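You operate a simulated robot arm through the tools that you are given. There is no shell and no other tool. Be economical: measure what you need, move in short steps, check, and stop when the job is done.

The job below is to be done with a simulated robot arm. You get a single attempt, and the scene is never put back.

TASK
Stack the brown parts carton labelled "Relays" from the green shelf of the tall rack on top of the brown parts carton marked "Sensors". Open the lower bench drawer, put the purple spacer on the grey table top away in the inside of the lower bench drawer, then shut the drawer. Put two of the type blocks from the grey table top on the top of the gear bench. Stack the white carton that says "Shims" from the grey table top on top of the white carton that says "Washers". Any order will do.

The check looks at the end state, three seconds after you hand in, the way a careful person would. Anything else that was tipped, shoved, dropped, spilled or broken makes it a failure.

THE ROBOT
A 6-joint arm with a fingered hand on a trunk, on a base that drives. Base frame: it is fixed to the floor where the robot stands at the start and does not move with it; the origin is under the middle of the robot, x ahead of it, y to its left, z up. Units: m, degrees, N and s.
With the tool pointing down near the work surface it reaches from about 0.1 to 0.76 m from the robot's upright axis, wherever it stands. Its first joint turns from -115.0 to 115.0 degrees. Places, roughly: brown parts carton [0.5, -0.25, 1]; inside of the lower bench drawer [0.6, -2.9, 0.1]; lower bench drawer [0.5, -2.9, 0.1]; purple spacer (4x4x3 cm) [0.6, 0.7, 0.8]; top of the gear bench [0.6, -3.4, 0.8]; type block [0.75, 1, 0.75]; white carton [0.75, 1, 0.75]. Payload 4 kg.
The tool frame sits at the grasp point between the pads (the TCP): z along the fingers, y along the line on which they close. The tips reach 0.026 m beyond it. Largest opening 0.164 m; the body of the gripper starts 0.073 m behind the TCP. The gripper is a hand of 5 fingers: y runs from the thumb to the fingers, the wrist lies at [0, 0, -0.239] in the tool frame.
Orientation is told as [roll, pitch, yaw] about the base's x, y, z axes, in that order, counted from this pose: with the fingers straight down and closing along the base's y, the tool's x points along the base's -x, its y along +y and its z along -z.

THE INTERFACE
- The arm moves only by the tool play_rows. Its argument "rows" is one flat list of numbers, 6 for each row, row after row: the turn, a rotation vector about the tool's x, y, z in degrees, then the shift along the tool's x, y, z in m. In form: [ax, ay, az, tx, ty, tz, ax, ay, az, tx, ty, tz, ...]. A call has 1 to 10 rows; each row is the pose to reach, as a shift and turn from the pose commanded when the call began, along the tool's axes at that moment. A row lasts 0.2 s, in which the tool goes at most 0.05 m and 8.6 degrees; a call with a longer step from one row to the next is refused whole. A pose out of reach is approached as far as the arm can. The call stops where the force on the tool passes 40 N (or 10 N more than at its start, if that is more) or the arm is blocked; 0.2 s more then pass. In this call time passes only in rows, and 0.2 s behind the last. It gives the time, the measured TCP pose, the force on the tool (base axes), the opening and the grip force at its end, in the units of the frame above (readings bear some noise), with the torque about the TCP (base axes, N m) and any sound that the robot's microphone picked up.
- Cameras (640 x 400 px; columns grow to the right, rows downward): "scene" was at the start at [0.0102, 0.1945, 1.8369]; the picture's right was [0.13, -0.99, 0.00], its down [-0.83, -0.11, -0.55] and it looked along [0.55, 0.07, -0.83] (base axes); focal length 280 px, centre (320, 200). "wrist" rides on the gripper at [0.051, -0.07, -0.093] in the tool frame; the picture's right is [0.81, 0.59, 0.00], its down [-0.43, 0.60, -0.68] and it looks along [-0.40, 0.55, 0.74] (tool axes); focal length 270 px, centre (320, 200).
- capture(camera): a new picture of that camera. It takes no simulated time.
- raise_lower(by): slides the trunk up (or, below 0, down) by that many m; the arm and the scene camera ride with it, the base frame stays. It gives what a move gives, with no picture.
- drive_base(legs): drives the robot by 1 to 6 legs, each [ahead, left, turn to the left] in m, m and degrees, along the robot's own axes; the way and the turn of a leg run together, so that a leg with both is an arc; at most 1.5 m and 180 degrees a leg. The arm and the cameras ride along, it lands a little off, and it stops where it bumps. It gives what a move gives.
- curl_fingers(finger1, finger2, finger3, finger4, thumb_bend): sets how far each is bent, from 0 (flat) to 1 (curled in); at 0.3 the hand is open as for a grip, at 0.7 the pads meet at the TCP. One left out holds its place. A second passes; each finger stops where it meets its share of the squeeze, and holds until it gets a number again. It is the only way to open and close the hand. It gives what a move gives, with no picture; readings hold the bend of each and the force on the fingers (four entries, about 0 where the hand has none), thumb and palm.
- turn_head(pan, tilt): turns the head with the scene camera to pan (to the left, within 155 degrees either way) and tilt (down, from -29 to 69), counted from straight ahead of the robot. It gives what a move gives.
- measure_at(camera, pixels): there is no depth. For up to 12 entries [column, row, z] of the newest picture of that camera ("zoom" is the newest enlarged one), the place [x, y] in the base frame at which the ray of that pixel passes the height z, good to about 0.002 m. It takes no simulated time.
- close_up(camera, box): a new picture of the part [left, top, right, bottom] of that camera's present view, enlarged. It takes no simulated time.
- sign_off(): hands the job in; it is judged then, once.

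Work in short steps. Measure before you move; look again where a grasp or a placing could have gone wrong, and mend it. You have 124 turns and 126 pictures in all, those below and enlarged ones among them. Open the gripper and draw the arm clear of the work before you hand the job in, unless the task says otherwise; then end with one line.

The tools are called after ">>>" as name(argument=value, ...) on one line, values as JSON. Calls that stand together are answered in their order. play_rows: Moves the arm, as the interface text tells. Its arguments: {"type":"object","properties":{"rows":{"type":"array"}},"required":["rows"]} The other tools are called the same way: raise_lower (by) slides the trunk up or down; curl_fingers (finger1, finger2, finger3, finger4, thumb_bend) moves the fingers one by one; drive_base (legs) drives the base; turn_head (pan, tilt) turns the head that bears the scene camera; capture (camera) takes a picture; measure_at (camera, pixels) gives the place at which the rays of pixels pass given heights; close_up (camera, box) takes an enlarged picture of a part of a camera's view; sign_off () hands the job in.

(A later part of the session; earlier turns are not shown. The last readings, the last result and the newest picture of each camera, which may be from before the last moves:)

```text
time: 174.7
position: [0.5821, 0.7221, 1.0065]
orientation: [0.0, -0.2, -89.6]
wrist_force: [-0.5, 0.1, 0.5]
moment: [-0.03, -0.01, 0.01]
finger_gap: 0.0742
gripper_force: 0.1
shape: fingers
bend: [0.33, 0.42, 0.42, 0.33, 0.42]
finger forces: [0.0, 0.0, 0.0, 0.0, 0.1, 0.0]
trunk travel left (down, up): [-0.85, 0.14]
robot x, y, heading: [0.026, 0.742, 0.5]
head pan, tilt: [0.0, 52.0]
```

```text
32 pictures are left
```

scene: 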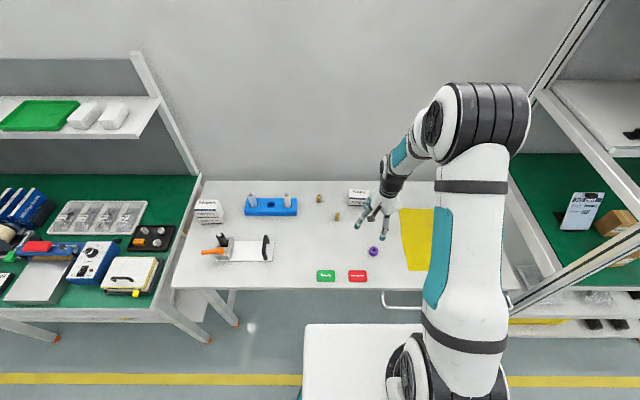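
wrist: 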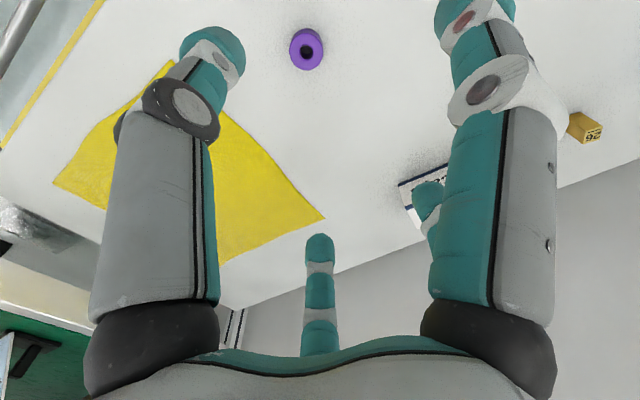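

Measure the spacer (wrist (306,50), scene (373,250)).

>>> measure_at(camera="wrist", pixels=[[306, 51, 0.8], [306, 49, 0.785], [369, 255, 0.8]])

>>> measure_at(camera="scene", pixels=[[373, 250, 0.8], [373, 250.5, 0.785], [337, 216, 0.8], [319, 199, 0.8]])

```text
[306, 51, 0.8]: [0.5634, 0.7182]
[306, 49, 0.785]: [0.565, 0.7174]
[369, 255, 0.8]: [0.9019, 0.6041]
```

```text
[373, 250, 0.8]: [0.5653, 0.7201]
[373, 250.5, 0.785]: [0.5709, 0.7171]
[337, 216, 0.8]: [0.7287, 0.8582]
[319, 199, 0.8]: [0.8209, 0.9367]
```

Spacer centre (0.565, 0.719). Shift and descend to z≈0.821, then close digits 2, 3 and thumb.

>>> play_rows(rows=[0, 0, 0, -0.003, -0.017, 0.02, 0, 0, 0, -0.003, -0.017, 0.06, 0, 0, 0, -0.003, -0.017, 0.1, 0, 0, 0, -0.003, -0.017, 0.14, 0, 0, 0, -0.003, -0.017, 0.17, 0, 0, 0, -0.003, -0.017, 0.186])

>>> curl_fingers(finger1=0.42, finger4=0.42, finger2=0.72, finger3=0.72, thumb_bend=0.72)

>>> capture(camera="wrist")

```text
time: 176.1
position: [0.5648, 0.7186, 0.821]
orientation: [0.0, -0.3, -89.7]
wrist_force: [-1.0, -0.2, -0.7]
moment: [-0.01, 0.01, -0.01]
finger_gap: 0.074
gripper_force: 0.1
shape: fingers
bend: [0.33, 0.42, 0.42, 0.33, 0.42]
finger forces: [0.0, 0.0, 0.1, 0.0, 0.0, 0.0]
trunk travel left (down, up): [-0.85, 0.14]
robot x, y, heading: [0.0213, 0.7432, 0.6]
head pan, tilt: [0.0, 52.0]
```

```text
time: 177.1
position: [0.5646, 0.7189, 0.8201]
orientation: [0.0, -0.3, -89.6]
wrist_force: [0.1, -0.9, -0.5]
moment: [-0.01, -0.01, -0.01]
finger_gap: 0.0476
gripper_force: 15.4
shape: fingers
bend: [0.42, 0.63, 0.63, 0.42, 0.64]
finger forces: [0.0, 8.6, 8.6, 0.0, 13.5, 0.1]
trunk travel left (down, up): [-0.85, 0.14]
robot x, y, heading: [0.0217, 0.7436, 0.1]
head pan, tilt: [0.0, 52.0]
```

```text
31 pictures are left
```

wrist: 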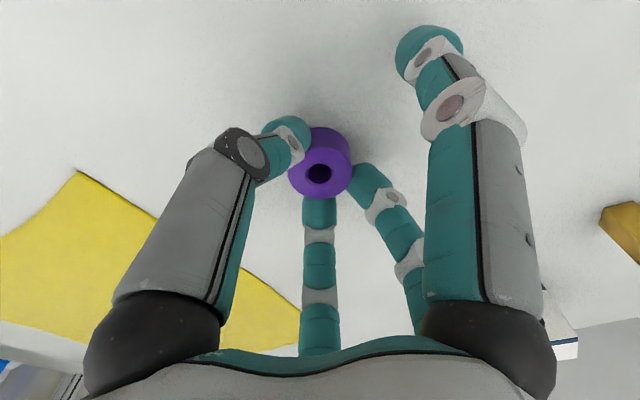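

Spacer is firmly pinched. Lift and drive back to in front of the open drawer.

>>> play_rows(rows=[0, 0, 0, 0, 0, -0.02, 0, 0, 0, 0, 0, -0.06, 0, 0, 0, 0, 0, -0.1, 0, 0, 0, 0, 0, -0.14, 0, 0, 0, 0, 0, -0.17])

>>> drive_base(legs=[[-0.68, 0, 0], [0, -1.3, 0], [0, -1.3, 0], [0, -0.96, 0]])

>>> turn_head(pan=-5, tilt=50)

>>> capture(camera="scene")

```text
time: 178.3
position: [0.5645, 0.7205, 0.9922]
orientation: [0.0, -0.2, -89.7]
wrist_force: [-0.2, 0.6, -0.6]
moment: [-0.01, 0.0, -0.02]
finger_gap: 0.0475
gripper_force: 15.4
shape: fingers
bend: [0.42, 0.63, 0.63, 0.42, 0.64]
finger forces: [0.1, 8.7, 8.6, 0.0, 13.3, 0.0]
trunk travel left (down, up): [-0.85, 0.14]
robot x, y, heading: [0.0223, 0.7418, 0.5]
head pan, tilt: [0.0, 52.0]
```

```text
time: 198.8
position: [-0.1559, -2.8161, 0.9911]
orientation: [0.2, -0.1, -91.1]
wrist_force: [-0.6, -1.2, -0.3]
moment: [0.01, 0.02, 0.02]
finger_gap: 0.0482
gripper_force: 15.2
shape: fingers
bend: [0.42, 0.63, 0.63, 0.42, 0.64]
finger forces: [0.1, 8.7, 8.6, 0.1, 13.4, 0.1]
trunk travel left (down, up): [-0.85, 0.14]
robot x, y, heading: [-0.694, -2.7761, -1.3]
head pan, tilt: [0.0, 52.0]
```

```text
time: 199.4
position: [-0.1557, -2.8158, 0.9909]
orientation: [0.1, -0.2, -91.2]
wrist_force: [-0.4, 0.8, -0.2]
moment: [0.0, 0.05, -0.01]
finger_gap: 0.0477
gripper_force: 15.6
shape: fingers
bend: [0.42, 0.63, 0.63, 0.42, 0.64]
finger forces: [0.0, 8.7, 8.6, 0.0, 13.5, 0.0]
trunk travel left (down, up): [-0.85, 0.14]
robot x, y, heading: [-0.6976, -2.778, -0.9]
head pan, tilt: [-5.0, 50.0]
```

```text
30 pictures are left
```

scene: 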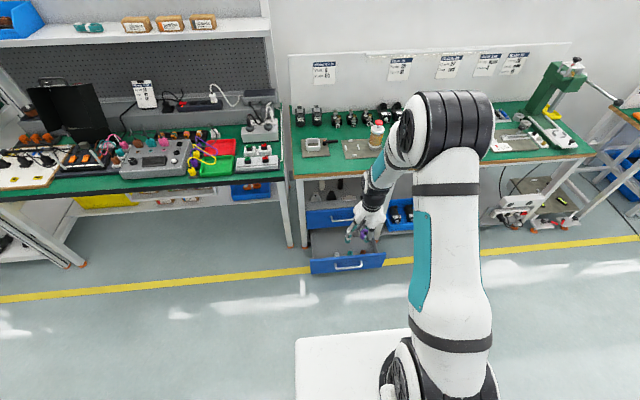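

Zoom into the open drawer to see contents and measure.

>>> close_up(camera="scene", box=[290, 190, 410, 280])

>>> measure_at(camera="zoom", pixels=[[110, 340, 0.25], [510, 310, 0.25], [320, 320, 0.25], [310, 368, 0.2], [110, 270, 0.1], [320, 250, 0.1], [320, 300, 0.1], [320, 200, 0.1]])

```text
4.44 times, centred on (350, 235) of scene
```

zoom: 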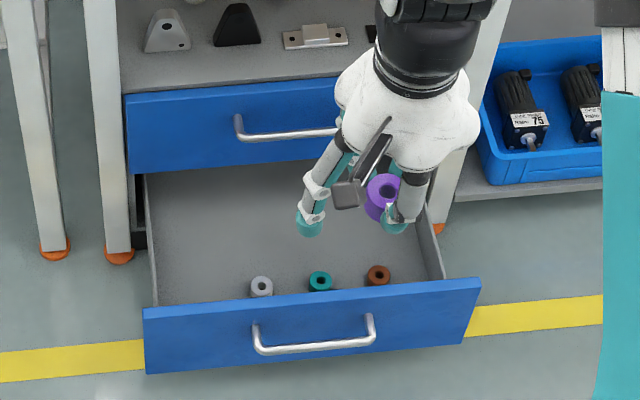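

```text
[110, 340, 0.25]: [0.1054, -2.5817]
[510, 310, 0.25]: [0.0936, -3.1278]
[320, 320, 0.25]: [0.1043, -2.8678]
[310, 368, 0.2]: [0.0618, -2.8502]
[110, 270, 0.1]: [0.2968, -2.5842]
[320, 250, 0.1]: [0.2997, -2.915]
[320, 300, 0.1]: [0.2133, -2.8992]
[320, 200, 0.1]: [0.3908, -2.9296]
```

Three other spacers lie near the front; the left part of the drawer (zoom x 160–240) is free. Measure these.

>>> measure_at(camera="zoom", pixels=[[261, 282, 0.11], [320, 277, 0.11], [378, 271, 0.11], [158, 303, 0.09], [147, 180, 0.2], [155, 306, 0.2], [144, 312, 0.26], [482, 282, 0.26], [200, 260, 0.09], [200, 280, 0.09], [120, 100, 0.45], [336, 134, 0.38]])

```text
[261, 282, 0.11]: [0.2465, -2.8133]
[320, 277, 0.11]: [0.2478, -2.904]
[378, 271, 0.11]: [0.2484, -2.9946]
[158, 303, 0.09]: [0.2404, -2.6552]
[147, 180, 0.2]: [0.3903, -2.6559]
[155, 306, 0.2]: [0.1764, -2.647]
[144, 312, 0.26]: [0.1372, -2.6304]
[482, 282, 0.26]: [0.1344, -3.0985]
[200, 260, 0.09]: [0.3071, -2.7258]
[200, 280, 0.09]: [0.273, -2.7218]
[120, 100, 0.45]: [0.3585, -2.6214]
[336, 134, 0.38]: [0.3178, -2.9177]
```

Plan: place at (0.255, -2.735) in the free left part. I drive ahead 0.31 (keeping the base clear of the open drawer), lower the trunk, and look.

>>> drive_base(legs=[[0.31, 0.03, 1]])

>>> raise_lower(by=-0.4)

>>> raise_lower(by=-0.2)

>>> capture(camera="scene")

```text
time: 201.5
position: [0.1587, -2.7834, 0.9892]
orientation: [0.1, -0.1, -90.4]
wrist_force: [0.9, 0.4, -0.6]
moment: [-0.05, 0.05, -0.03]
finger_gap: 0.0479
gripper_force: 14.6
shape: fingers
bend: [0.42, 0.63, 0.63, 0.42, 0.64]
finger forces: [0.1, 8.8, 8.7, 0.0, 13.5, 0.0]
trunk travel left (down, up): [-0.85, 0.14]
robot x, y, heading: [-0.3838, -2.7551, -0.3]
head pan, tilt: [-5.0, 50.0]
```

```text
time: 205.4
position: [0.1569, -2.7834, 0.5911]
orientation: [0.1, -0.2, -90.5]
wrist_force: [0.2, 0.5, -1.1]
moment: [-0.05, -0.02, -0.02]
finger_gap: 0.0475
gripper_force: 15.4
shape: fingers
bend: [0.42, 0.63, 0.63, 0.42, 0.64]
finger forces: [0.0, 8.7, 8.6, 0.0, 13.4, 0.0]
trunk travel left (down, up): [-0.45, 0.54]
robot x, y, heading: [-0.3798, -2.7529, -0.2]
head pan, tilt: [-5.0, 50.0]
```

```text
time: 207.5
position: [0.1581, -2.7837, 0.3922]
orientation: [0.2, -0.1, -90.4]
wrist_force: [0.5, 0.0, -0.4]
moment: [-0.02, -0.01, 0.03]
finger_gap: 0.0476
gripper_force: 15.4
shape: fingers
bend: [0.42, 0.63, 0.63, 0.42, 0.64]
finger forces: [0.0, 8.7, 8.6, 0.0, 13.4, 0.0]
trunk travel left (down, up): [-0.25, 0.74]
robot x, y, heading: [-0.3846, -2.753, -0.3]
head pan, tilt: [-5.0, 50.0]
```

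```text
28 pictures are left
```

scene: 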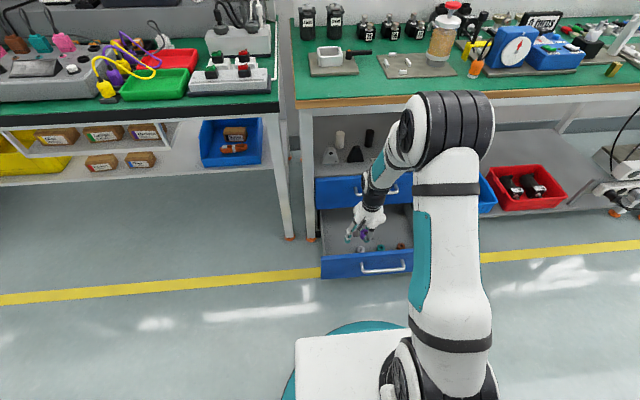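

Upper handle end is near the palm's path, so I rotate the hand 36° about vertical to put a gap there, tuck fingers 1 and 4 to 0.5, and move to (0.245, -2.735).

>>> curl_fingers(finger1=0.5, finger4=0.5)

>>> play_rows(rows=[0, 0, -7.2, 0.01, 0.017, 0, 0, 0, -14.4, 0.02, 0.035, 0, 0, 0, -21.6, 0.029, 0.052, 0, 0, 0, -28.8, 0.039, 0.07, 0, 0, 0, -36, 0.049, 0.088, 0])

>>> close_up(camera="scene", box=[300, 160, 428, 280])

>>> capture(camera="wrist")

```text
time: 208.5
position: [0.1565, -2.7838, 0.3917]
orientation: [0.0, -0.2, -90.4]
wrist_force: [0.7, 1.2, -0.3]
moment: [-0.02, 0.02, 0.04]
finger_gap: 0.0322
gripper_force: 15.5
shape: fingers
bend: [0.5, 0.63, 0.63, 0.5, 0.64]
finger forces: [0.0, 8.6, 8.7, 0.0, 13.3, 0.1]
trunk travel left (down, up): [-0.25, 0.74]
robot x, y, heading: [-0.3861, -2.76, -0.3]
head pan, tilt: [-5.0, 50.0]
```

```text
time: 209.7
position: [0.2449, -2.734, 0.3913]
orientation: [-0.1, -0.2, -54.2]
wrist_force: [1.5, 0.8, -0.2]
moment: [0.0, 0.0, -0.01]
finger_gap: 0.0321
gripper_force: 15.8
shape: fingers
bend: [0.5, 0.63, 0.63, 0.5, 0.64]
finger forces: [0.0, 8.7, 8.5, 0.1, 13.4, 0.1]
trunk travel left (down, up): [-0.25, 0.74]
robot x, y, heading: [-0.3843, -2.7529, -0.4]
head pan, tilt: [-5.0, 50.0]
```

```text
3.33 times, centred on (364, 220) of scene
```

zoom: 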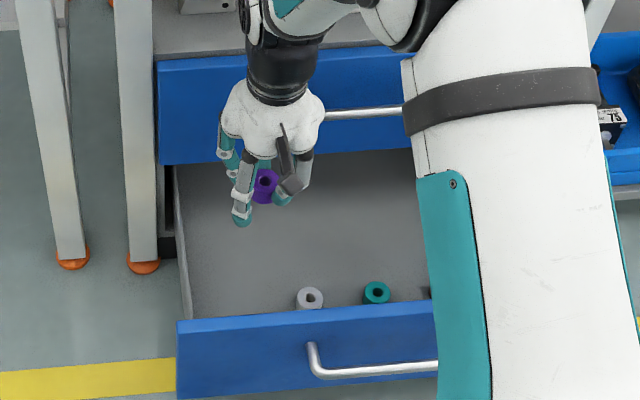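

```text
26 pictures are left
```

wrist: 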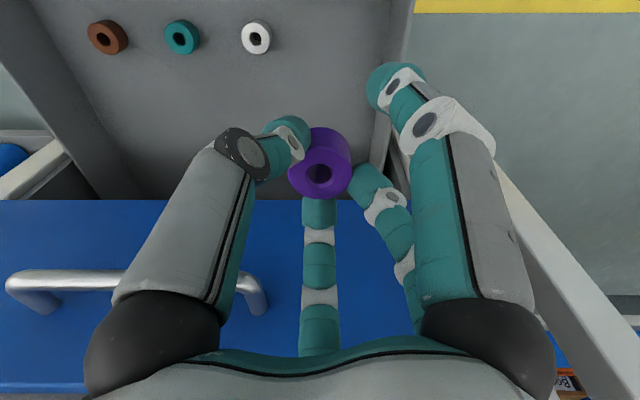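

Hand is above the free left part of the drawer. Descend 0.12 and check.

>>> play_rows(rows=[0, 0, 0, 0, 0, 0.03, 0, 0, 0, 0, 0, 0.06, 0, 0, 0, 0, 0, 0.09, 0, 0, 0, 0, 0, 0.12])

>>> close_up(camera="scene", box=[300, 160, 428, 280])

>>> capture(camera="wrist")

```text
time: 210.7
position: [0.2462, -2.7373, 0.2714]
orientation: [0.0, -0.3, -54.5]
wrist_force: [-0.6, -0.1, -0.3]
moment: [0.0, 0.03, -0.01]
finger_gap: 0.0323
gripper_force: 15.5
shape: fingers
bend: [0.5, 0.63, 0.63, 0.5, 0.64]
finger forces: [0.0, 8.7, 8.5, 0.0, 13.5, 0.1]
trunk travel left (down, up): [-0.25, 0.74]
robot x, y, heading: [-0.3784, -2.7529, -0.3]
head pan, tilt: [-5.0, 50.0]
```

```text
3.33 times, centred on (364, 220) of scene
```

zoom: 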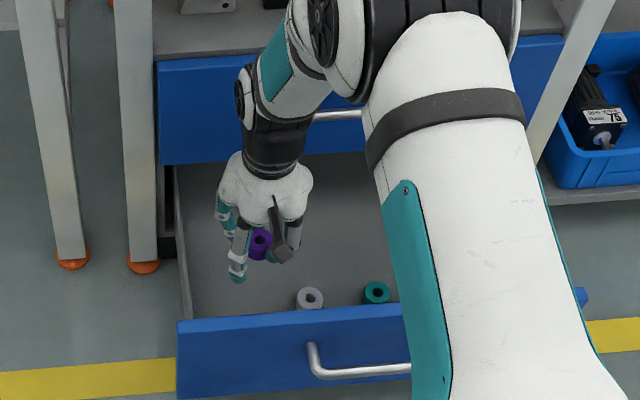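

```text
24 pictures are left
```

wrist: 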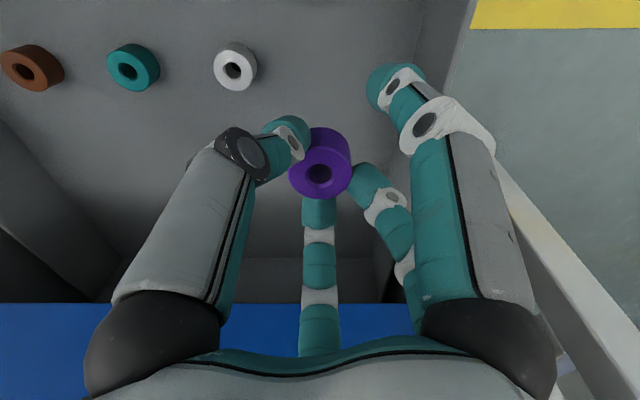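

Clear so far; finger 1 is near the left wall, so I shift 10 mm to −y and descend 0.10.

>>> play_rows(rows=[0, 0, 0, -0.008, -0.006, 0.02, 0, 0, 0, -0.008, -0.006, 0.05, 0, 0, 0, -0.008, -0.006, 0.08, 0, 0, 0, -0.008, -0.006, 0.1])

>>> capture(camera="wrist")

```text
time: 211.7
position: [0.2463, -2.7451, 0.1708]
orientation: [0.0, -0.2, -54.5]
wrist_force: [0.1, -0.7, -0.9]
moment: [0.0, 0.02, -0.02]
finger_gap: 0.0322
gripper_force: 14.9
shape: fingers
bend: [0.5, 0.63, 0.63, 0.5, 0.64]
finger forces: [0.0, 8.7, 8.5, 0.0, 13.3, 0.0]
trunk travel left (down, up): [-0.25, 0.74]
robot x, y, heading: [-0.3798, -2.7566, -0.3]
head pan, tilt: [-5.0, 50.0]
```

```text
23 pictures are left
```

wrist: 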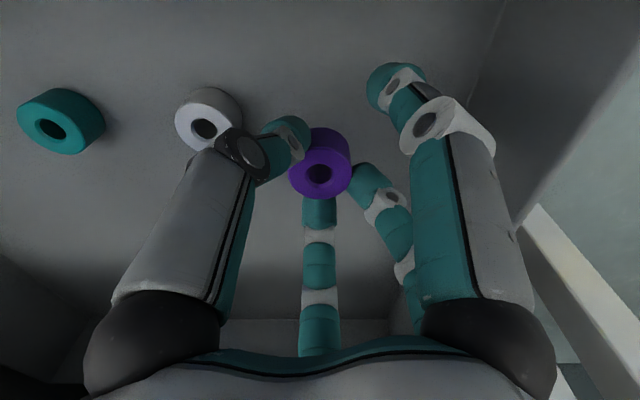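

Finger 4 would be close to the grey spacer, so I shift back 12 mm toward +y, then lower 0.022 slowly.

>>> play_rows(rows=[0, 0, 0, 0.0097, 0.007, 0, 0, 0, 0, 0.0097, 0.007, 0.01, 0, 0, 0, 0.0097, 0.007, 0.017, 0, 0, 0, 0.0097, 0.007, 0.022])

```text
time: 212.7
position: [0.2457, -2.734, 0.1484]
orientation: [-0.1, -0.2, -54.4]
wrist_force: [0.5, 0.5, -0.2]
moment: [0.0, -0.02, -0.01]
finger_gap: 0.0323
gripper_force: 14.7
shape: fingers
bend: [0.5, 0.63, 0.63, 0.5, 0.64]
finger forces: [0.0, 8.6, 8.5, 0.0, 13.4, 0.0]
trunk travel left (down, up): [-0.25, 0.74]
robot x, y, heading: [-0.382, -2.7543, -0.3]
head pan, tilt: [-5.0, 50.0]
```

No contact yet at z 0.148; lower 9 mm more in small steps.

>>> play_rows(rows=[0, 0, 0, 0, 0, 0.003, 0, 0, 0, 0, 0, 0.006, 0, 0, 0, 0, 0, 0.009])

>>> capture(camera="wrist")

```text
time: 213.5
position: [0.2463, -2.7327, 0.14]
orientation: [0.0, -0.2, -54.4]
wrist_force: [0.3, -0.3, 0.9]
moment: [-0.02, 0.02, -0.01]
finger_gap: 0.0325
gripper_force: 15.4
shape: fingers
bend: [0.5, 0.63, 0.63, 0.5, 0.64]
finger forces: [0.0, 8.9, 8.5, 0.0, 13.7, 0.1]
trunk travel left (down, up): [-0.25, 0.74]
robot x, y, heading: [-0.3855, -2.7551, -0.6]
head pan, tilt: [-5.0, 50.0]
```

```text
22 pictures are left
```

wrist: 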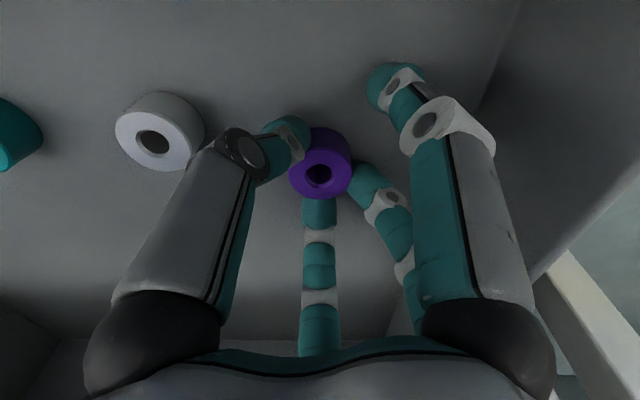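

Force just began to change (0.9 N); go down in 3 mm increments until firm contact.

>>> play_rows(rows=[0, 0, 0, 0, 0, 0.002, 0, 0, 0, 0, 0, 0.004])

```text
time: 214.1
position: [0.2485, -2.7345, 0.1382]
orientation: [0.2, -0.5, -54.5]
wrist_force: [-0.5, 0.3, 20.9]
moment: [-0.03, 0.07, 0.02]
finger_gap: 0.0321
gripper_force: 19.9
shape: fingers
bend: [0.5, 0.63, 0.63, 0.5, 0.64]
finger forces: [0.0, 11.5, 10.9, 0.0, 17.7, 0.0]
trunk travel left (down, up): [-0.25, 0.74]
robot x, y, heading: [-0.385, -2.7537, -0.5]
head pan, tilt: [-5.0, 50.0]
```

Contact with the drawer floor (21 N). Ease up 2 mm, open slightly, and rise straight up.

>>> play_rows(rows=[0, 0, 0, 0, 0, -0.002])

>>> curl_fingers(finger2=0.54, finger3=0.54, thumb_bend=0.54)

>>> play_rows(rows=[0, 0, 0, 0, 0, -0.02, 0, 0, 0, 0, 0, -0.06, 0, 0, 0, 0, 0, -0.1, 0, 0, 0, 0, 0, -0.14, 0, 0, 0, 0, 0, -0.18, 0, 0, 0, 0, 0, -0.22, 0, 0, 0, 0, 0, -0.26])

>>> capture(camera="wrist")

```text
time: 214.5
position: [0.2452, -2.733, 0.1394]
orientation: [0.0, -0.3, -54.4]
wrist_force: [0.9, 1.0, 15.6]
moment: [0.06, 0.03, -0.01]
finger_gap: 0.032
gripper_force: 19.0
shape: fingers
bend: [0.5, 0.63, 0.63, 0.5, 0.64]
finger forces: [0.0, 11.3, 10.6, 0.0, 15.9, 0.1]
trunk travel left (down, up): [-0.25, 0.74]
robot x, y, heading: [-0.3846, -2.7541, -0.3]
head pan, tilt: [-5.0, 50.0]
```

```text
time: 215.5
position: [0.245, -2.7353, 0.1387]
orientation: [-0.1, -0.3, -54.4]
wrist_force: [0.4, 0.8, 0.9]
moment: [-0.03, 0.01, -0.03]
finger_gap: 0.0381
gripper_force: 0.0
shape: fingers
bend: [0.5, 0.54, 0.54, 0.5, 0.54]
finger forces: [0.0, 0.0, 0.1, 0.0, 0.1, 0.0]
trunk travel left (down, up): [-0.25, 0.74]
robot x, y, heading: [-0.3848, -2.7525, -0.4]
head pan, tilt: [-5.0, 50.0]
```

```text
time: 217.1
position: [0.2451, -2.7361, 0.3997]
orientation: [-0.2, -0.3, -54.4]
wrist_force: [0.8, 0.5, -0.5]
moment: [-0.02, 0.03, -0.01]
finger_gap: 0.038
gripper_force: 0.0
shape: fingers
bend: [0.5, 0.54, 0.54, 0.5, 0.54]
finger forces: [0.0, 0.0, 0.0, 0.0, 0.1, 0.1]
trunk travel left (down, up): [-0.25, 0.74]
robot x, y, heading: [-0.3854, -2.7535, -0.3]
head pan, tilt: [-5.0, 50.0]
```

```text
21 pictures are left
```

wrist: 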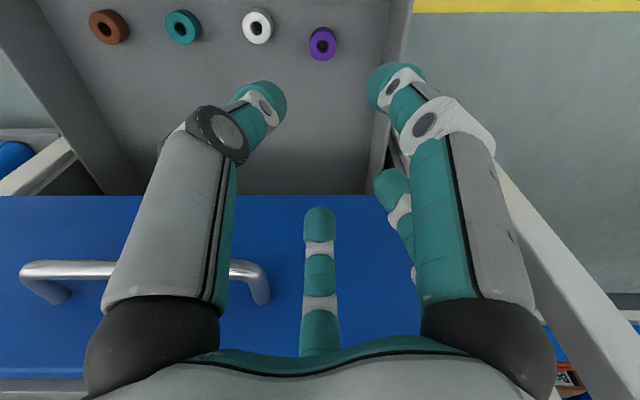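

The purple spacer sits in the drawer beside the others. Now retreat 0.4 m, shift right to the drawer's middle, and turn the hand for pushing.

>>> drive_base(legs=[[-0.4, 0, 0.3], [0, -0.125, 0]])

>>> play_rows(rows=[0, 0, 7.2, 0, 0, 0, 0, 0, 14.4, 0, 0, 0, 0, 0, 21.6, 0, 0, 0, 0, 0, 28.8, 0, 0, 0, 0, 0, 36, 0, 0, 0])

>>> play_rows(rows=[-7.2, 0, 0, 0, 0.022, 0, -14.4, 0, 0, 0, 0.044, 0, -21.6, 0, 0, 0, 0.066, 0, -28.8, 0, 0, 0, 0.088, 0, -36, 0, 0, 0, 0.11, 0, -43.2, 0, 0, 0, 0.132, 0, -50.4, 0, 0, 0, 0.154, 0, -57.6, 0, 0, 0, 0.176, 0, -65, 0, 0, 0, 0.2, 0])

>>> curl_fingers(finger1=0.68, finger2=0.68, finger3=0.68, finger4=0.68, thumb_bend=0.68)

>>> raise_lower(by=-0.25)

>>> capture(camera="scene")

```text
time: 220.6
position: [-0.1678, -2.8556, 0.3994]
orientation: [-0.1, -0.3, -53.9]
wrist_force: [0.0, -0.1, -0.2]
moment: [-0.01, -0.02, 0.0]
finger_gap: 0.038
gripper_force: 0.0
shape: fingers
bend: [0.5, 0.54, 0.54, 0.5, 0.54]
finger forces: [0.0, 0.0, 0.0, 0.1, 0.0, 0.0]
trunk travel left (down, up): [-0.25, 0.74]
robot x, y, heading: [-0.796, -2.8813, 0.5]
head pan, tilt: [-5.0, 50.0]
```

```text
time: 221.8
position: [-0.1663, -2.8563, 0.3993]
orientation: [0.1, -0.3, -89.9]
wrist_force: [0.0, 0.7, -0.3]
moment: [0.02, 0.0, -0.02]
finger_gap: 0.0381
gripper_force: 0.1
shape: fingers
bend: [0.5, 0.54, 0.54, 0.5, 0.54]
finger forces: [0.0, 0.0, 0.1, 0.0, 0.1, 0.0]
trunk travel left (down, up): [-0.25, 0.74]
robot x, y, heading: [-0.7957, -2.8764, 0.2]
head pan, tilt: [-5.0, 50.0]
```

```text
time: 223.8
position: [0.0338, -2.8556, 0.4012]
orientation: [65.3, -0.2, -89.7]
wrist_force: [0.4, -0.6, -0.4]
moment: [-0.01, 0.04, 0.03]
finger_gap: 0.0381
gripper_force: 0.1
shape: fingers
bend: [0.5, 0.54, 0.54, 0.5, 0.54]
finger forces: [0.0, 0.0, 0.0, 0.0, 0.0, 0.0]
out of reach, approached as far as the arm can: row 5
trunk travel left (down, up): [-0.25, 0.74]
robot x, y, heading: [-0.7972, -2.8814, 0.2]
head pan, tilt: [-5.0, 50.0]
```

```text
time: 224.8
position: [0.0346, -2.8543, 0.4007]
orientation: [65.2, -0.2, -89.8]
wrist_force: [-1.0, -0.3, -0.1]
moment: [0.01, 0.01, 0.02]
finger_gap: 0.0
gripper_force: 0.1
shape: fingers
bend: [0.67, 0.68, 0.68, 0.67, 0.68]
finger forces: [0.1, 0.1, 0.0, 0.0, 0.0, 0.0]
trunk travel left (down, up): [-0.25, 0.74]
robot x, y, heading: [-0.7946, -2.8816, 0.2]
head pan, tilt: [-5.0, 50.0]
```

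```text
time: 227.3
position: [0.0351, -2.8553, 0.15]
orientation: [65.0, -0.2, -89.8]
wrist_force: [-1.0, 0.2, 1.1]
moment: [-0.02, 0.0, -0.01]
finger_gap: 0.0
gripper_force: 0.1
shape: fingers
bend: [0.67, 0.68, 0.68, 0.67, 0.68]
finger forces: [0.0, 0.0, 0.1, 0.0, 0.0, 0.0]
trunk travel left (down, up): [0.0, 0.99]
robot x, y, heading: [-0.7969, -2.8799, 0.1]
head pan, tilt: [-5.0, 50.0]
```

```text
20 pictures are left
```

scene: 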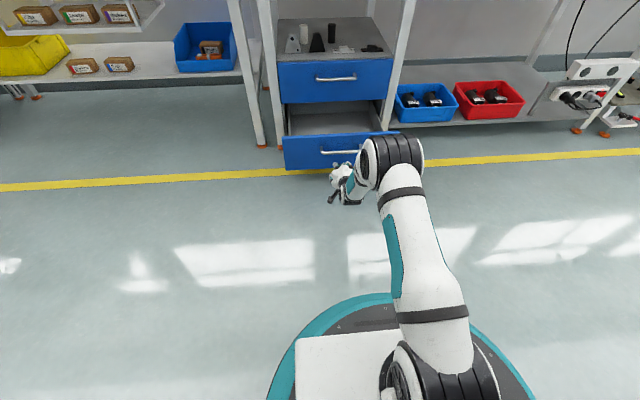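

Hand is closed in front of the lower drawer, below its bar. Lower 15 mm, then drive ahead 0.15 to begin pushing and check.

>>> play_rows(rows=[0, 0, 0, 0, -0.0136, 0.0063])

>>> drive_base(legs=[[0.15, 0, 0]])

>>> close_up(camera="scene", box=[240, 90, 460, 220])

```text
time: 227.7
position: [0.0328, -2.8544, 0.1351]
orientation: [65.2, -0.2, -89.8]
wrist_force: [-0.3, 0.1, 1.1]
moment: [-0.01, 0.0, 0.02]
finger_gap: 0.0
gripper_force: 0.1
shape: fingers
bend: [0.67, 0.68, 0.68, 0.67, 0.68]
finger forces: [0.1, 0.1, 0.0, 0.1, 0.1, 0.1]
trunk travel left (down, up): [0.0, 0.99]
robot x, y, heading: [-0.7933, -2.8799, 0.0]
head pan, tilt: [-5.0, 50.0]
```

```text
time: 229.1
position: [0.1854, -2.8549, 0.1336]
orientation: [65.0, -0.1, -89.7]
wrist_force: [0.3, 0.2, 0.7]
moment: [-0.03, -0.02, -0.01]
finger_gap: 0.0
gripper_force: 0.2
shape: fingers
bend: [0.67, 0.68, 0.68, 0.67, 0.68]
finger forces: [0.0, 0.0, 0.0, 0.0, 0.0, 0.0]
trunk travel left (down, up): [0.0, 0.99]
robot x, y, heading: [-0.6411, -2.8829, 0.0]
head pan, tilt: [-5.0, 50.0]
```

```text
2.91 times, centred on (350, 155) of scene
```

zoom: 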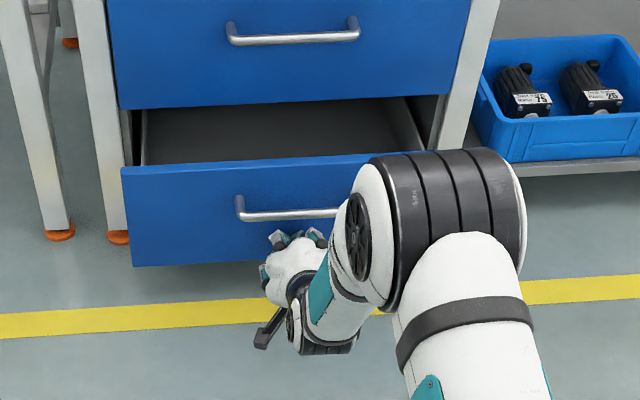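

The drawer is moving in. Drive another 0.12 m, then finish with the arm under force limit.

>>> drive_base(legs=[[0.115, 0, 0]])

>>> play_rows(rows=[0, 0, 0, 0, 0.004, 0.009, 0, 0, 0, 0, 0.008, 0.018, 0, 0, 0, 0, 0.013, 0.027, 0, 0, 0, 0, 0.017, 0.036, 0, 0, 0, 0, 0.021, 0.045])

>>> close_up(camera="scene", box=[240, 90, 460, 220])

```text
time: 230.3
position: [0.3011, -2.8554, 0.1352]
orientation: [65.1, -0.2, -89.9]
wrist_force: [-0.3, -0.2, 0.3]
moment: [0.02, 0.02, 0.0]
finger_gap: 0.0002
gripper_force: 0.1
shape: fingers
bend: [0.67, 0.68, 0.68, 0.67, 0.68]
finger forces: [0.0, 0.0, 0.0, 0.0, 0.0, 0.0]
trunk travel left (down, up): [0.0, 0.99]
robot x, y, heading: [-0.5274, -2.8803, 0.1]
head pan, tilt: [-5.0, 50.0]
```

```text
time: 231.3
position: [0.3324, -2.8554, 0.1315]
orientation: [64.4, -0.3, -89.7]
wrist_force: [-15.0, -0.9, 5.1]
moment: [0.0, -0.05, 0.02]
finger_gap: 0.0
gripper_force: 12.7
shape: fingers
bend: [0.67, 0.71, 0.71, 0.67, 0.68]
finger forces: [0.1, 12.4, 12.8, 0.0, 0.0, 0.0]
trunk travel left (down, up): [0.0, 0.99]
robot x, y, heading: [-0.5276, -2.8798, -0.1]
head pan, tilt: [-5.0, 50.0]
stopped in row 4: the force on the tool passed its limit at 52 N (the readings are from after the stop); the commanded pose is now the measured one
```

```text
2.91 times, centred on (350, 155) of scene
```

zoom: 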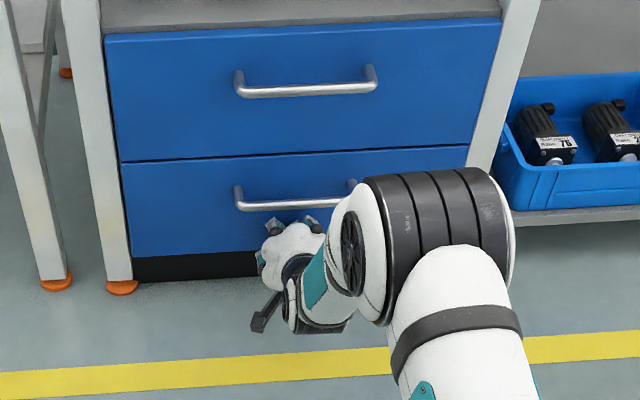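

The drawer is shut flush (stop at 52 N). Back off, raise, turn the tool vertical, and return for the second block.

>>> drive_base(legs=[[-0.45, 0, 0]])

>>> raise_lower(by=0.4)

>>> play_rows(rows=[7.2, 0, 0, 0, -0.013, -0.028, 14.4, 0, 0, 0, -0.026, -0.056, 21.6, 0, 0, 0, -0.039, -0.085, 28.8, 0, 0, 0, -0.052, -0.113, 36, 0, 0, 0, -0.065, -0.141, 43.2, 0, 0, 0, -0.079, -0.169, 50.4, 0, 0, 0, -0.092, -0.197, 57.6, 0, 0, 0, -0.105, -0.226, 65, 0, 0, 0, -0.118, -0.254])

>>> raise_lower(by=0.4)

>>> curl_fingers(finger1=0.48, finger2=0.48, finger3=0.48, finger4=0.48, thumb_bend=0.48)

>>> turn_head(pan=-5, tilt=42)

>>> close_up(camera="scene", box=[240, 90, 560, 290])

```text
time: 234.1
position: [-0.1251, -2.8549, 0.1316]
orientation: [64.6, -0.2, -89.9]
wrist_force: [0.1, -1.5, -0.1]
moment: [-0.02, 0.0, -0.01]
finger_gap: 0.0
gripper_force: 0.2
shape: fingers
bend: [0.67, 0.68, 0.68, 0.67, 0.68]
finger forces: [0.0, 0.1, 0.1, 0.1, 0.0, 0.0]
trunk travel left (down, up): [0.0, 0.99]
robot x, y, heading: [-0.9872, -2.8816, 0.1]
head pan, tilt: [-5.0, 50.0]
```

```text
time: 237.9
position: [-0.1255, -2.8532, 0.5309]
orientation: [64.5, -0.3, -89.8]
wrist_force: [0.8, 0.1, 0.2]
moment: [0.01, -0.02, -0.03]
finger_gap: 0.0001
gripper_force: 0.0
shape: fingers
bend: [0.67, 0.68, 0.68, 0.67, 0.68]
finger forces: [0.1, 0.1, 0.1, 0.1, 0.0, 0.0]
trunk travel left (down, up): [-0.4, 0.59]
robot x, y, heading: [-0.9869, -2.8813, 0.1]
head pan, tilt: [-5.0, 50.0]
```

```text
time: 239.9
position: [-0.3727, -2.851, 0.5228]
orientation: [11.9, -6.1, -86.1]
wrist_force: [-0.7, 3.8, -0.4]
moment: [-0.24, -0.1, -0.13]
finger_gap: 0.0001
gripper_force: 0.1
shape: fingers
bend: [0.67, 0.68, 0.68, 0.67, 0.68]
finger forces: [0.0, 0.0, 0.0, 0.0, 0.1, 0.0]
out of reach, approached as far as the arm can: row 5, 6, 7, 8, 9
trunk travel left (down, up): [-0.4, 0.59]
robot x, y, heading: [-0.9882, -2.8794, 0.1]
head pan, tilt: [-5.0, 50.0]
```

```text
time: 243.7
position: [-0.3748, -2.8455, 0.9203]
orientation: [11.8, -3.7, -90.6]
wrist_force: [-0.5, 0.3, 0.3]
moment: [0.03, 0.01, 0.0]
finger_gap: 0.0
gripper_force: 0.0
shape: fingers
bend: [0.67, 0.68, 0.68, 0.67, 0.68]
finger forces: [0.1, 0.0, 0.1, 0.0, 0.0, 0.1]
trunk travel left (down, up): [-0.8, 0.19]
robot x, y, heading: [-0.9821, -2.8799, 0.1]
head pan, tilt: [-5.0, 50.0]
```

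```text
time: 244.7
position: [-0.3756, -2.846, 0.9214]
orientation: [11.8, -3.7, -90.6]
wrist_force: [0.4, 0.6, -0.6]
moment: [0.02, -0.01, -0.01]
finger_gap: 0.0467
gripper_force: 0.1
shape: fingers
bend: [0.48, 0.48, 0.48, 0.48, 0.48]
finger forces: [0.1, 0.1, 0.0, 0.0, 0.0, 0.1]
trunk travel left (down, up): [-0.8, 0.19]
robot x, y, heading: [-0.9886, -2.8799, 0.4]
head pan, tilt: [-5.0, 50.0]
```

```text
time: 245.4
position: [-0.3747, -2.8461, 0.9216]
orientation: [11.9, -3.7, -90.6]
wrist_force: [0.7, -0.1, -0.8]
moment: [0.02, -0.01, -0.03]
finger_gap: 0.0469
gripper_force: 0.0
shape: fingers
bend: [0.48, 0.48, 0.48, 0.48, 0.48]
finger forces: [0.0, 0.1, 0.0, 0.1, 0.0, 0.1]
trunk travel left (down, up): [-0.8, 0.19]
robot x, y, heading: [-0.9911, -2.8814, 0.2]
head pan, tilt: [-5.0, 42.0]
```

```text
2.00 times, centred on (400, 190) of scene
```

zoom: 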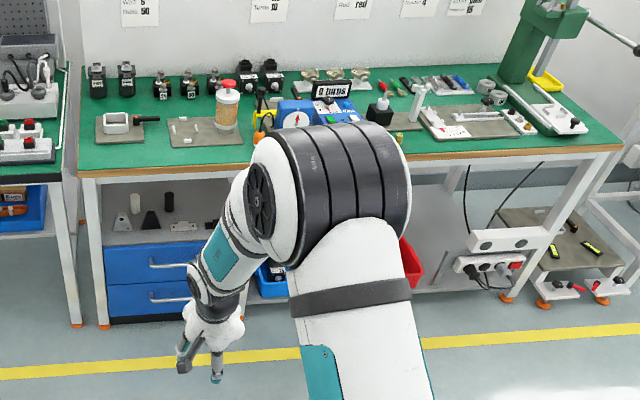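

Drawer is closed. The tool stands 12° off vertical; I correct it while raising slightly, then drive back to the table.

>>> play_rows(rows=[6, 1.9, 0, 0, 0.03, -0.03, 11.9, 3.7, 0, 0, 0.06, -0.06])

>>> drive_base(legs=[[0, 1.3, 0], [0, 1.3, 0], [0, 1.04, 0], [0.5, 0, 0]])

```text
time: 246.0
position: [-0.3668, -2.8399, 0.9485]
orientation: [6.7, -7.1, -90.8]
wrist_force: [0.5, 0.0, 0.5]
moment: [0.01, 0.01, 0.03]
finger_gap: 0.0466
gripper_force: 0.1
shape: fingers
bend: [0.48, 0.48, 0.48, 0.48, 0.48]
finger forces: [0.1, 0.1, 0.0, 0.0, 0.0, 0.0]
out of reach, approached as far as the arm can: row 1, 2
trunk travel left (down, up): [-0.8, 0.19]
robot x, y, heading: [-0.9891, -2.8816, 0.8]
head pan, tilt: [-5.0, 42.0]
```

```text
time: 266.1
position: [0.1988, 0.7497, 0.9488]
orientation: [6.6, -7.0, -93.0]
wrist_force: [-0.1, -0.1, -0.2]
moment: [0.01, 0.02, 0.01]
finger_gap: 0.0468
gripper_force: 0.2
shape: fingers
bend: [0.48, 0.48, 0.48, 0.48, 0.48]
finger forces: [0.0, 0.0, 0.1, 0.0, 0.1, 0.1]
trunk travel left (down, up): [-0.8, 0.19]
robot x, y, heading: [-0.4233, 0.7311, -2.0]
head pan, tilt: [-5.0, 42.0]
```

Still slightly tilted due to a reach limit. Raise the trunk 0.15, correct the heading and drive in, then re-orient while lowering.

>>> raise_lower(by=0.15)

>>> drive_base(legs=[[0, 0.08, 2.2], [0.45, 0, 0]])

>>> play_rows(rows=[3.5, 3.5, 0, 0, 0, 0.03, 6.6, 7, 0, 0, 0, 0.06, 6.6, 7, 0, 0, 0, 0.1])

>>> turn_head(pan=0, tilt=52)

>>> capture(camera="wrist")

>>> capture(camera="scene")

```text
time: 267.9
position: [0.1985, 0.7525, 1.0992]
orientation: [6.7, -7.1, -92.9]
wrist_force: [0.3, -1.1, 0.3]
moment: [0.05, 0.03, 0.01]
finger_gap: 0.0469
gripper_force: 0.1
shape: fingers
bend: [0.48, 0.48, 0.48, 0.48, 0.48]
finger forces: [0.0, 0.1, 0.0, 0.0, 0.0, 0.0]
trunk travel left (down, up): [-0.95, 0.04]
robot x, y, heading: [-0.4246, 0.735, -1.9]
head pan, tilt: [-5.0, 42.0]
```

```text
time: 271.2
position: [0.6488, 0.8586, 1.0973]
orientation: [6.7, -7.0, -90.6]
wrist_force: [-0.1, 0.1, -0.3]
moment: [0.0, -0.02, 0.01]
finger_gap: 0.047
gripper_force: 0.1
shape: fingers
bend: [0.48, 0.48, 0.48, 0.48, 0.48]
finger forces: [0.1, 0.0, 0.0, 0.1, 0.0, 0.0]
trunk travel left (down, up): [-0.95, 0.04]
robot x, y, heading: [0.0296, 0.813, 0.3]
head pan, tilt: [-5.0, 42.0]
```

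```text
time: 272.0
position: [0.6331, 0.8533, 1.0264]
orientation: [4.1, -6.4, -90.5]
wrist_force: [-0.3, -1.7, 0.3]
moment: [-0.02, -0.02, 0.02]
finger_gap: 0.0468
gripper_force: 0.1
shape: fingers
bend: [0.48, 0.48, 0.48, 0.48, 0.48]
finger forces: [0.0, 0.1, 0.0, 0.1, 0.0, 0.0]
out of reach, approached as far as the arm can: row 1, 2, 3
trunk travel left (down, up): [-0.95, 0.04]
robot x, y, heading: [0.0311, 0.8144, 0.4]
head pan, tilt: [-5.0, 42.0]
```

```text
time: 272.8
position: [0.6326, 0.8531, 1.0263]
orientation: [4.2, -6.4, -90.5]
wrist_force: [-0.2, 0.1, 0.3]
moment: [-0.01, 0.02, -0.05]
finger_gap: 0.047
gripper_force: 0.1
shape: fingers
bend: [0.48, 0.48, 0.48, 0.48, 0.48]
finger forces: [0.0, 0.0, 0.1, 0.0, 0.0, 0.0]
trunk travel left (down, up): [-0.95, 0.04]
robot x, y, heading: [0.0262, 0.8108, 0.6]
head pan, tilt: [0.0, 52.0]
```

```text
16 pictures are left
```

wrist: 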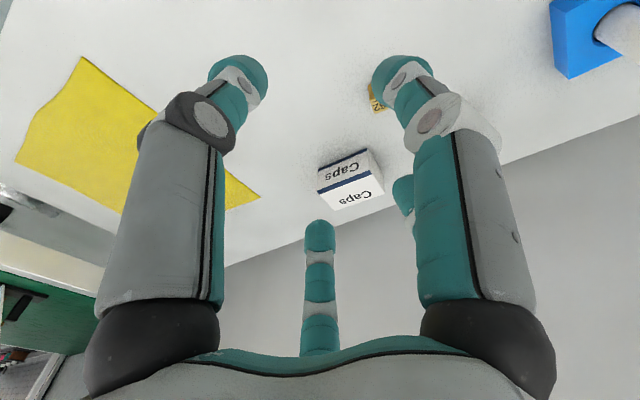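

```text
15 pictures are left
```

scene: 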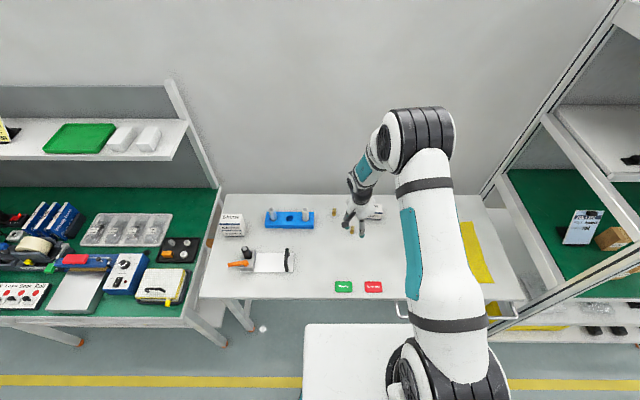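

Tilt remains (roll 4°, pitch −6°). I move outward over block 62 while lowering, where the arm is more extended, and apply the orientation fix.

>>> play_rows(rows=[0, 0, 0, 0.002, 0.03, 0.02, 0, 0, 0, 0.004, 0.06, 0.04, 0, 0, 0, 0.007, 0.085, 0.06, 2.1, 3.2, 0, 0.007, 0.085, 0.07, 4.2, 6.4, 0.5, 0.007, 0.085, 0.08])

```text
time: 273.9
position: [0.7144, 0.8538, 0.971]
orientation: [5.1, -8.1, -90.6]
wrist_force: [-0.3, -0.1, 0.4]
moment: [-0.02, 0.02, -0.05]
finger_gap: 0.047
gripper_force: 0.0
shape: fingers
bend: [0.48, 0.48, 0.48, 0.48, 0.48]
finger forces: [0.0, 0.0, 0.1, 0.1, 0.0, 0.0]
out of reach, approached as far as the arm can: row 2, 3, 4, 5
trunk travel left (down, up): [-0.95, 0.04]
robot x, y, heading: [0.0254, 0.8147, 0.3]
head pan, tilt: [0.0, 52.0]
```

That made it worse — likely a wrist joint limit. I turn the tool −36° about its axis (yaw → −54°), then apply the tilt fix.

>>> play_rows(rows=[0, 0, -7.2, 0, 0, 0, 0, 0, -14.4, 0, 0, 0, 0, 0, -21.6, 0, 0, 0, 0, 0, -28.8, 0, 0, 0, 0, 0, -36, 0, 0, 0])

```text
time: 275.1
position: [0.7023, 0.8719, 0.9638]
orientation: [8.0, -17.8, -58.6]
wrist_force: [0.0, 0.2, 0.2]
moment: [-0.01, -0.03, -0.02]
finger_gap: 0.0472
gripper_force: 0.1
shape: fingers
bend: [0.48, 0.48, 0.48, 0.48, 0.48]
finger forces: [0.0, 0.1, 0.0, 0.0, 0.2, 0.0]
out of reach, approached as far as the arm can: row 2, 3, 4, 5
trunk travel left (down, up): [-0.95, 0.04]
robot x, y, heading: [0.0296, 0.8162, 0.5]
head pan, tilt: [0.0, 52.0]
```

Worse this way, so the limit lies on that side; rotate the other way, to yaw about −110°, undoing tilt.

>>> play_rows(rows=[0, 0, 8, 0, 0, 0, 0, 0, 16, 0, 0, 0, 0, 0, 24, 0, 0, 0, 0, 0, 32, 0, 0, 0, 0, 0, 40, 0, 0, 0, 0, 0, 48, 0, 0, 0, 0, 0, 56, 0, 0, 0])

```text
time: 276.8
position: [0.7168, 0.8506, 0.9712]
orientation: [7.6, -5.7, -110.9]
wrist_force: [-0.6, -0.1, 0.2]
moment: [0.01, 0.0, 0.0]
finger_gap: 0.0474
gripper_force: 0.1
shape: fingers
bend: [0.48, 0.48, 0.48, 0.48, 0.48]
finger forces: [0.0, 0.0, 0.1, 0.1, 0.0, 0.0]
out of reach, approached as far as the arm can: row 1, 2
trunk travel left (down, up): [-0.95, 0.04]
robot x, y, heading: [0.0291, 0.8168, 0.3]
head pan, tilt: [0.0, 52.0]
```

Reached without limit now. Apply the tilt fix (7.6, 5.7).

>>> play_rows(rows=[3.8, 2.9, 0, 0, 0, 0, 7.6, 5.7, 0, 0, 0, 0])

>>> capture(camera="wrist")

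```text
time: 277.4
position: [0.7163, 0.8527, 0.9711]
orientation: [7.6, -5.9, -110.7]
wrist_force: [0.4, 0.4, -0.1]
moment: [0.02, -0.01, -0.01]
finger_gap: 0.0473
gripper_force: 0.2
shape: fingers
bend: [0.48, 0.48, 0.48, 0.48, 0.48]
finger forces: [0.0, 0.0, 0.0, 0.1, 0.0, 0.0]
out of reach, approached as far as the arm can: row 1, 2
trunk travel left (down, up): [-0.95, 0.04]
robot x, y, heading: [0.0274, 0.8139, 0.6]
head pan, tilt: [0.0, 52.0]
```

```text
14 pictures are left
```

wrist: 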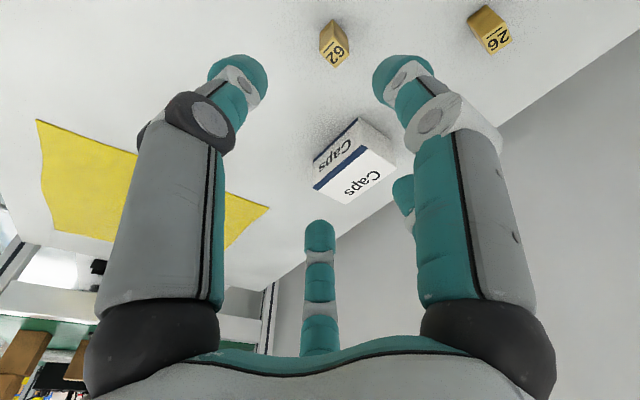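

The lean is a wrist-limit branch. One attempt to un-stick: lean the tool 35° forward at this place, then return to vertical.

>>> play_rows(rows=[-6, 5, 0, 0, 0, -0.01, -12, 9, 0, 0, 0, -0.02, -18, 13, 0, 0, 0, -0.03, -25, 18, 0, 0, 0, -0.03, -18.5, 15.5, 0, 0, 0, -0.03, -12, 13, 0, 0, 0, -0.03, -5.5, 10.6, 0, 0, 0, -0.03, 1, 8.2, 0, 0, 0, -0.02, 7.6, 5.7, 0, 0, 0, -0.01])

```text
time: 279.4
position: [0.7158, 0.8534, 0.9803]
orientation: [-0.2, -0.4, -110.3]
wrist_force: [0.8, -0.2, 0.2]
moment: [0.02, 0.01, 0.0]
finger_gap: 0.0474
gripper_force: 0.1
shape: fingers
bend: [0.48, 0.48, 0.48, 0.48, 0.48]
finger forces: [0.0, 0.0, 0.0, 0.1, 0.0, 0.0]
out of reach, approached as far as the arm can: row 3, 4, 5, 6
trunk travel left (down, up): [-0.95, 0.04]
robot x, y, heading: [0.0262, 0.8159, 0.6]
head pan, tilt: [0.0, 52.0]
```

Vertical again (roll/pitch ≈0). Align over block 62 (0.722, 0.860) and lower to z≈0.905 for a check.

>>> play_rows(rows=[0, 0, 0, 0.0086, 0.0033, 0.035, 0, 0, 0, 0.0086, 0.0033, 0.075])

>>> capture(camera="wrist")

```text
time: 279.9
position: [0.722, 0.8619, 0.9065]
orientation: [0.0, -0.2, -110.4]
wrist_force: [-0.1, 0.8, 0.1]
moment: [-0.02, 0.01, 0.02]
finger_gap: 0.0477
gripper_force: 0.1
shape: fingers
bend: [0.48, 0.48, 0.48, 0.48, 0.48]
finger forces: [0.0, 0.0, 0.0, 0.1, 0.0, 0.0]
trunk travel left (down, up): [-0.95, 0.04]
robot x, y, heading: [0.0274, 0.8135, 0.4]
head pan, tilt: [0.0, 52.0]
```

```text
13 pictures are left
```

wrist: 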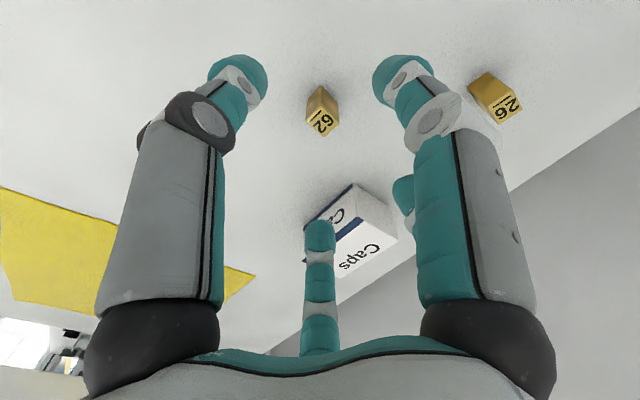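

Well aligned (322,120 vs expected 320,118). Descend to 0.822 and close digits 2, 3 and thumb.

>>> play_rows(rows=[0, 0, 0, 0, 0, 0.04, 0, 0, 0, 0, 0, 0.084])

>>> curl_fingers(finger2=0.72, finger3=0.72, thumb_bend=0.72)

>>> play_rows(rows=[0, 0, 0, 0, 0, -0.02, 0, 0, 0, 0, 0, -0.06, 0, 0, 0, 0, 0, -0.1, 0, 0, 0, 0, 0, -0.14])

>>> capture(camera="wrist")

```text
time: 280.6
position: [0.7245, 0.8603, 0.822]
orientation: [0.0, -0.1, -110.3]
wrist_force: [-0.4, 0.6, 0.2]
moment: [0.0, 0.03, -0.02]
finger_gap: 0.0476
gripper_force: 0.1
shape: fingers
bend: [0.48, 0.48, 0.48, 0.48, 0.48]
finger forces: [0.0, 0.0, 0.0, 0.0, 0.0, 0.0]
trunk travel left (down, up): [-0.95, 0.04]
robot x, y, heading: [0.0308, 0.8143, 0.3]
head pan, tilt: [0.0, 52.0]
```

```text
time: 281.6
position: [0.7231, 0.8599, 0.8223]
orientation: [-0.1, -0.2, -110.3]
wrist_force: [0.1, -0.1, -0.3]
moment: [0.0, 0.03, 0.04]
finger_gap: 0.0357
gripper_force: 9.9
shape: fingers
bend: [0.48, 0.66, 0.66, 0.48, 0.66]
finger forces: [0.0, 6.3, 4.7, 0.0, 9.2, 0.1]
trunk travel left (down, up): [-0.95, 0.04]
robot x, y, heading: [0.0264, 0.817, 0.2]
head pan, tilt: [0.0, 52.0]
```

```text
time: 282.6
position: [0.7213, 0.858, 0.9628]
orientation: [-0.1, -0.3, -110.3]
wrist_force: [-0.1, 0.1, -1.6]
moment: [0.02, -0.02, 0.03]
finger_gap: 0.0354
gripper_force: 10.3
shape: fingers
bend: [0.48, 0.66, 0.66, 0.48, 0.66]
finger forces: [0.1, 6.3, 4.7, 0.1, 9.0, 0.1]
trunk travel left (down, up): [-0.95, 0.04]
robot x, y, heading: [0.0288, 0.8142, 0.4]
head pan, tilt: [0.0, 52.0]
```

```text
12 pictures are left
```

wrist: 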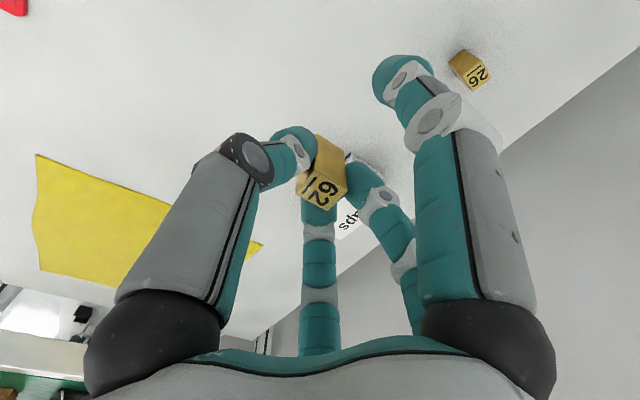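

Block 62 held. Drive back to the gear bench, staying in the aisle first.

>>> drive_base(legs=[[-0.68, 0, 0], [0, -1.4, 0], [0, -1.4, 0], [0, -1.4, 0], [0, -0.25, 0]])

```text
time: 307.2
position: [0.0115, -3.5589, 0.9599]
orientation: [-0.1, -0.1, -111.8]
wrist_force: [0.2, 0.3, -0.5]
moment: [0.0, 0.01, -0.01]
finger_gap: 0.0355
gripper_force: 9.8
shape: fingers
bend: [0.48, 0.66, 0.66, 0.48, 0.66]
finger forces: [0.0, 6.5, 4.5, 0.1, 8.9, 0.0]
trunk travel left (down, up): [-0.95, 0.04]
robot x, y, heading: [-0.682, -3.5821, -1.4]
head pan, tilt: [0.0, 52.0]
```

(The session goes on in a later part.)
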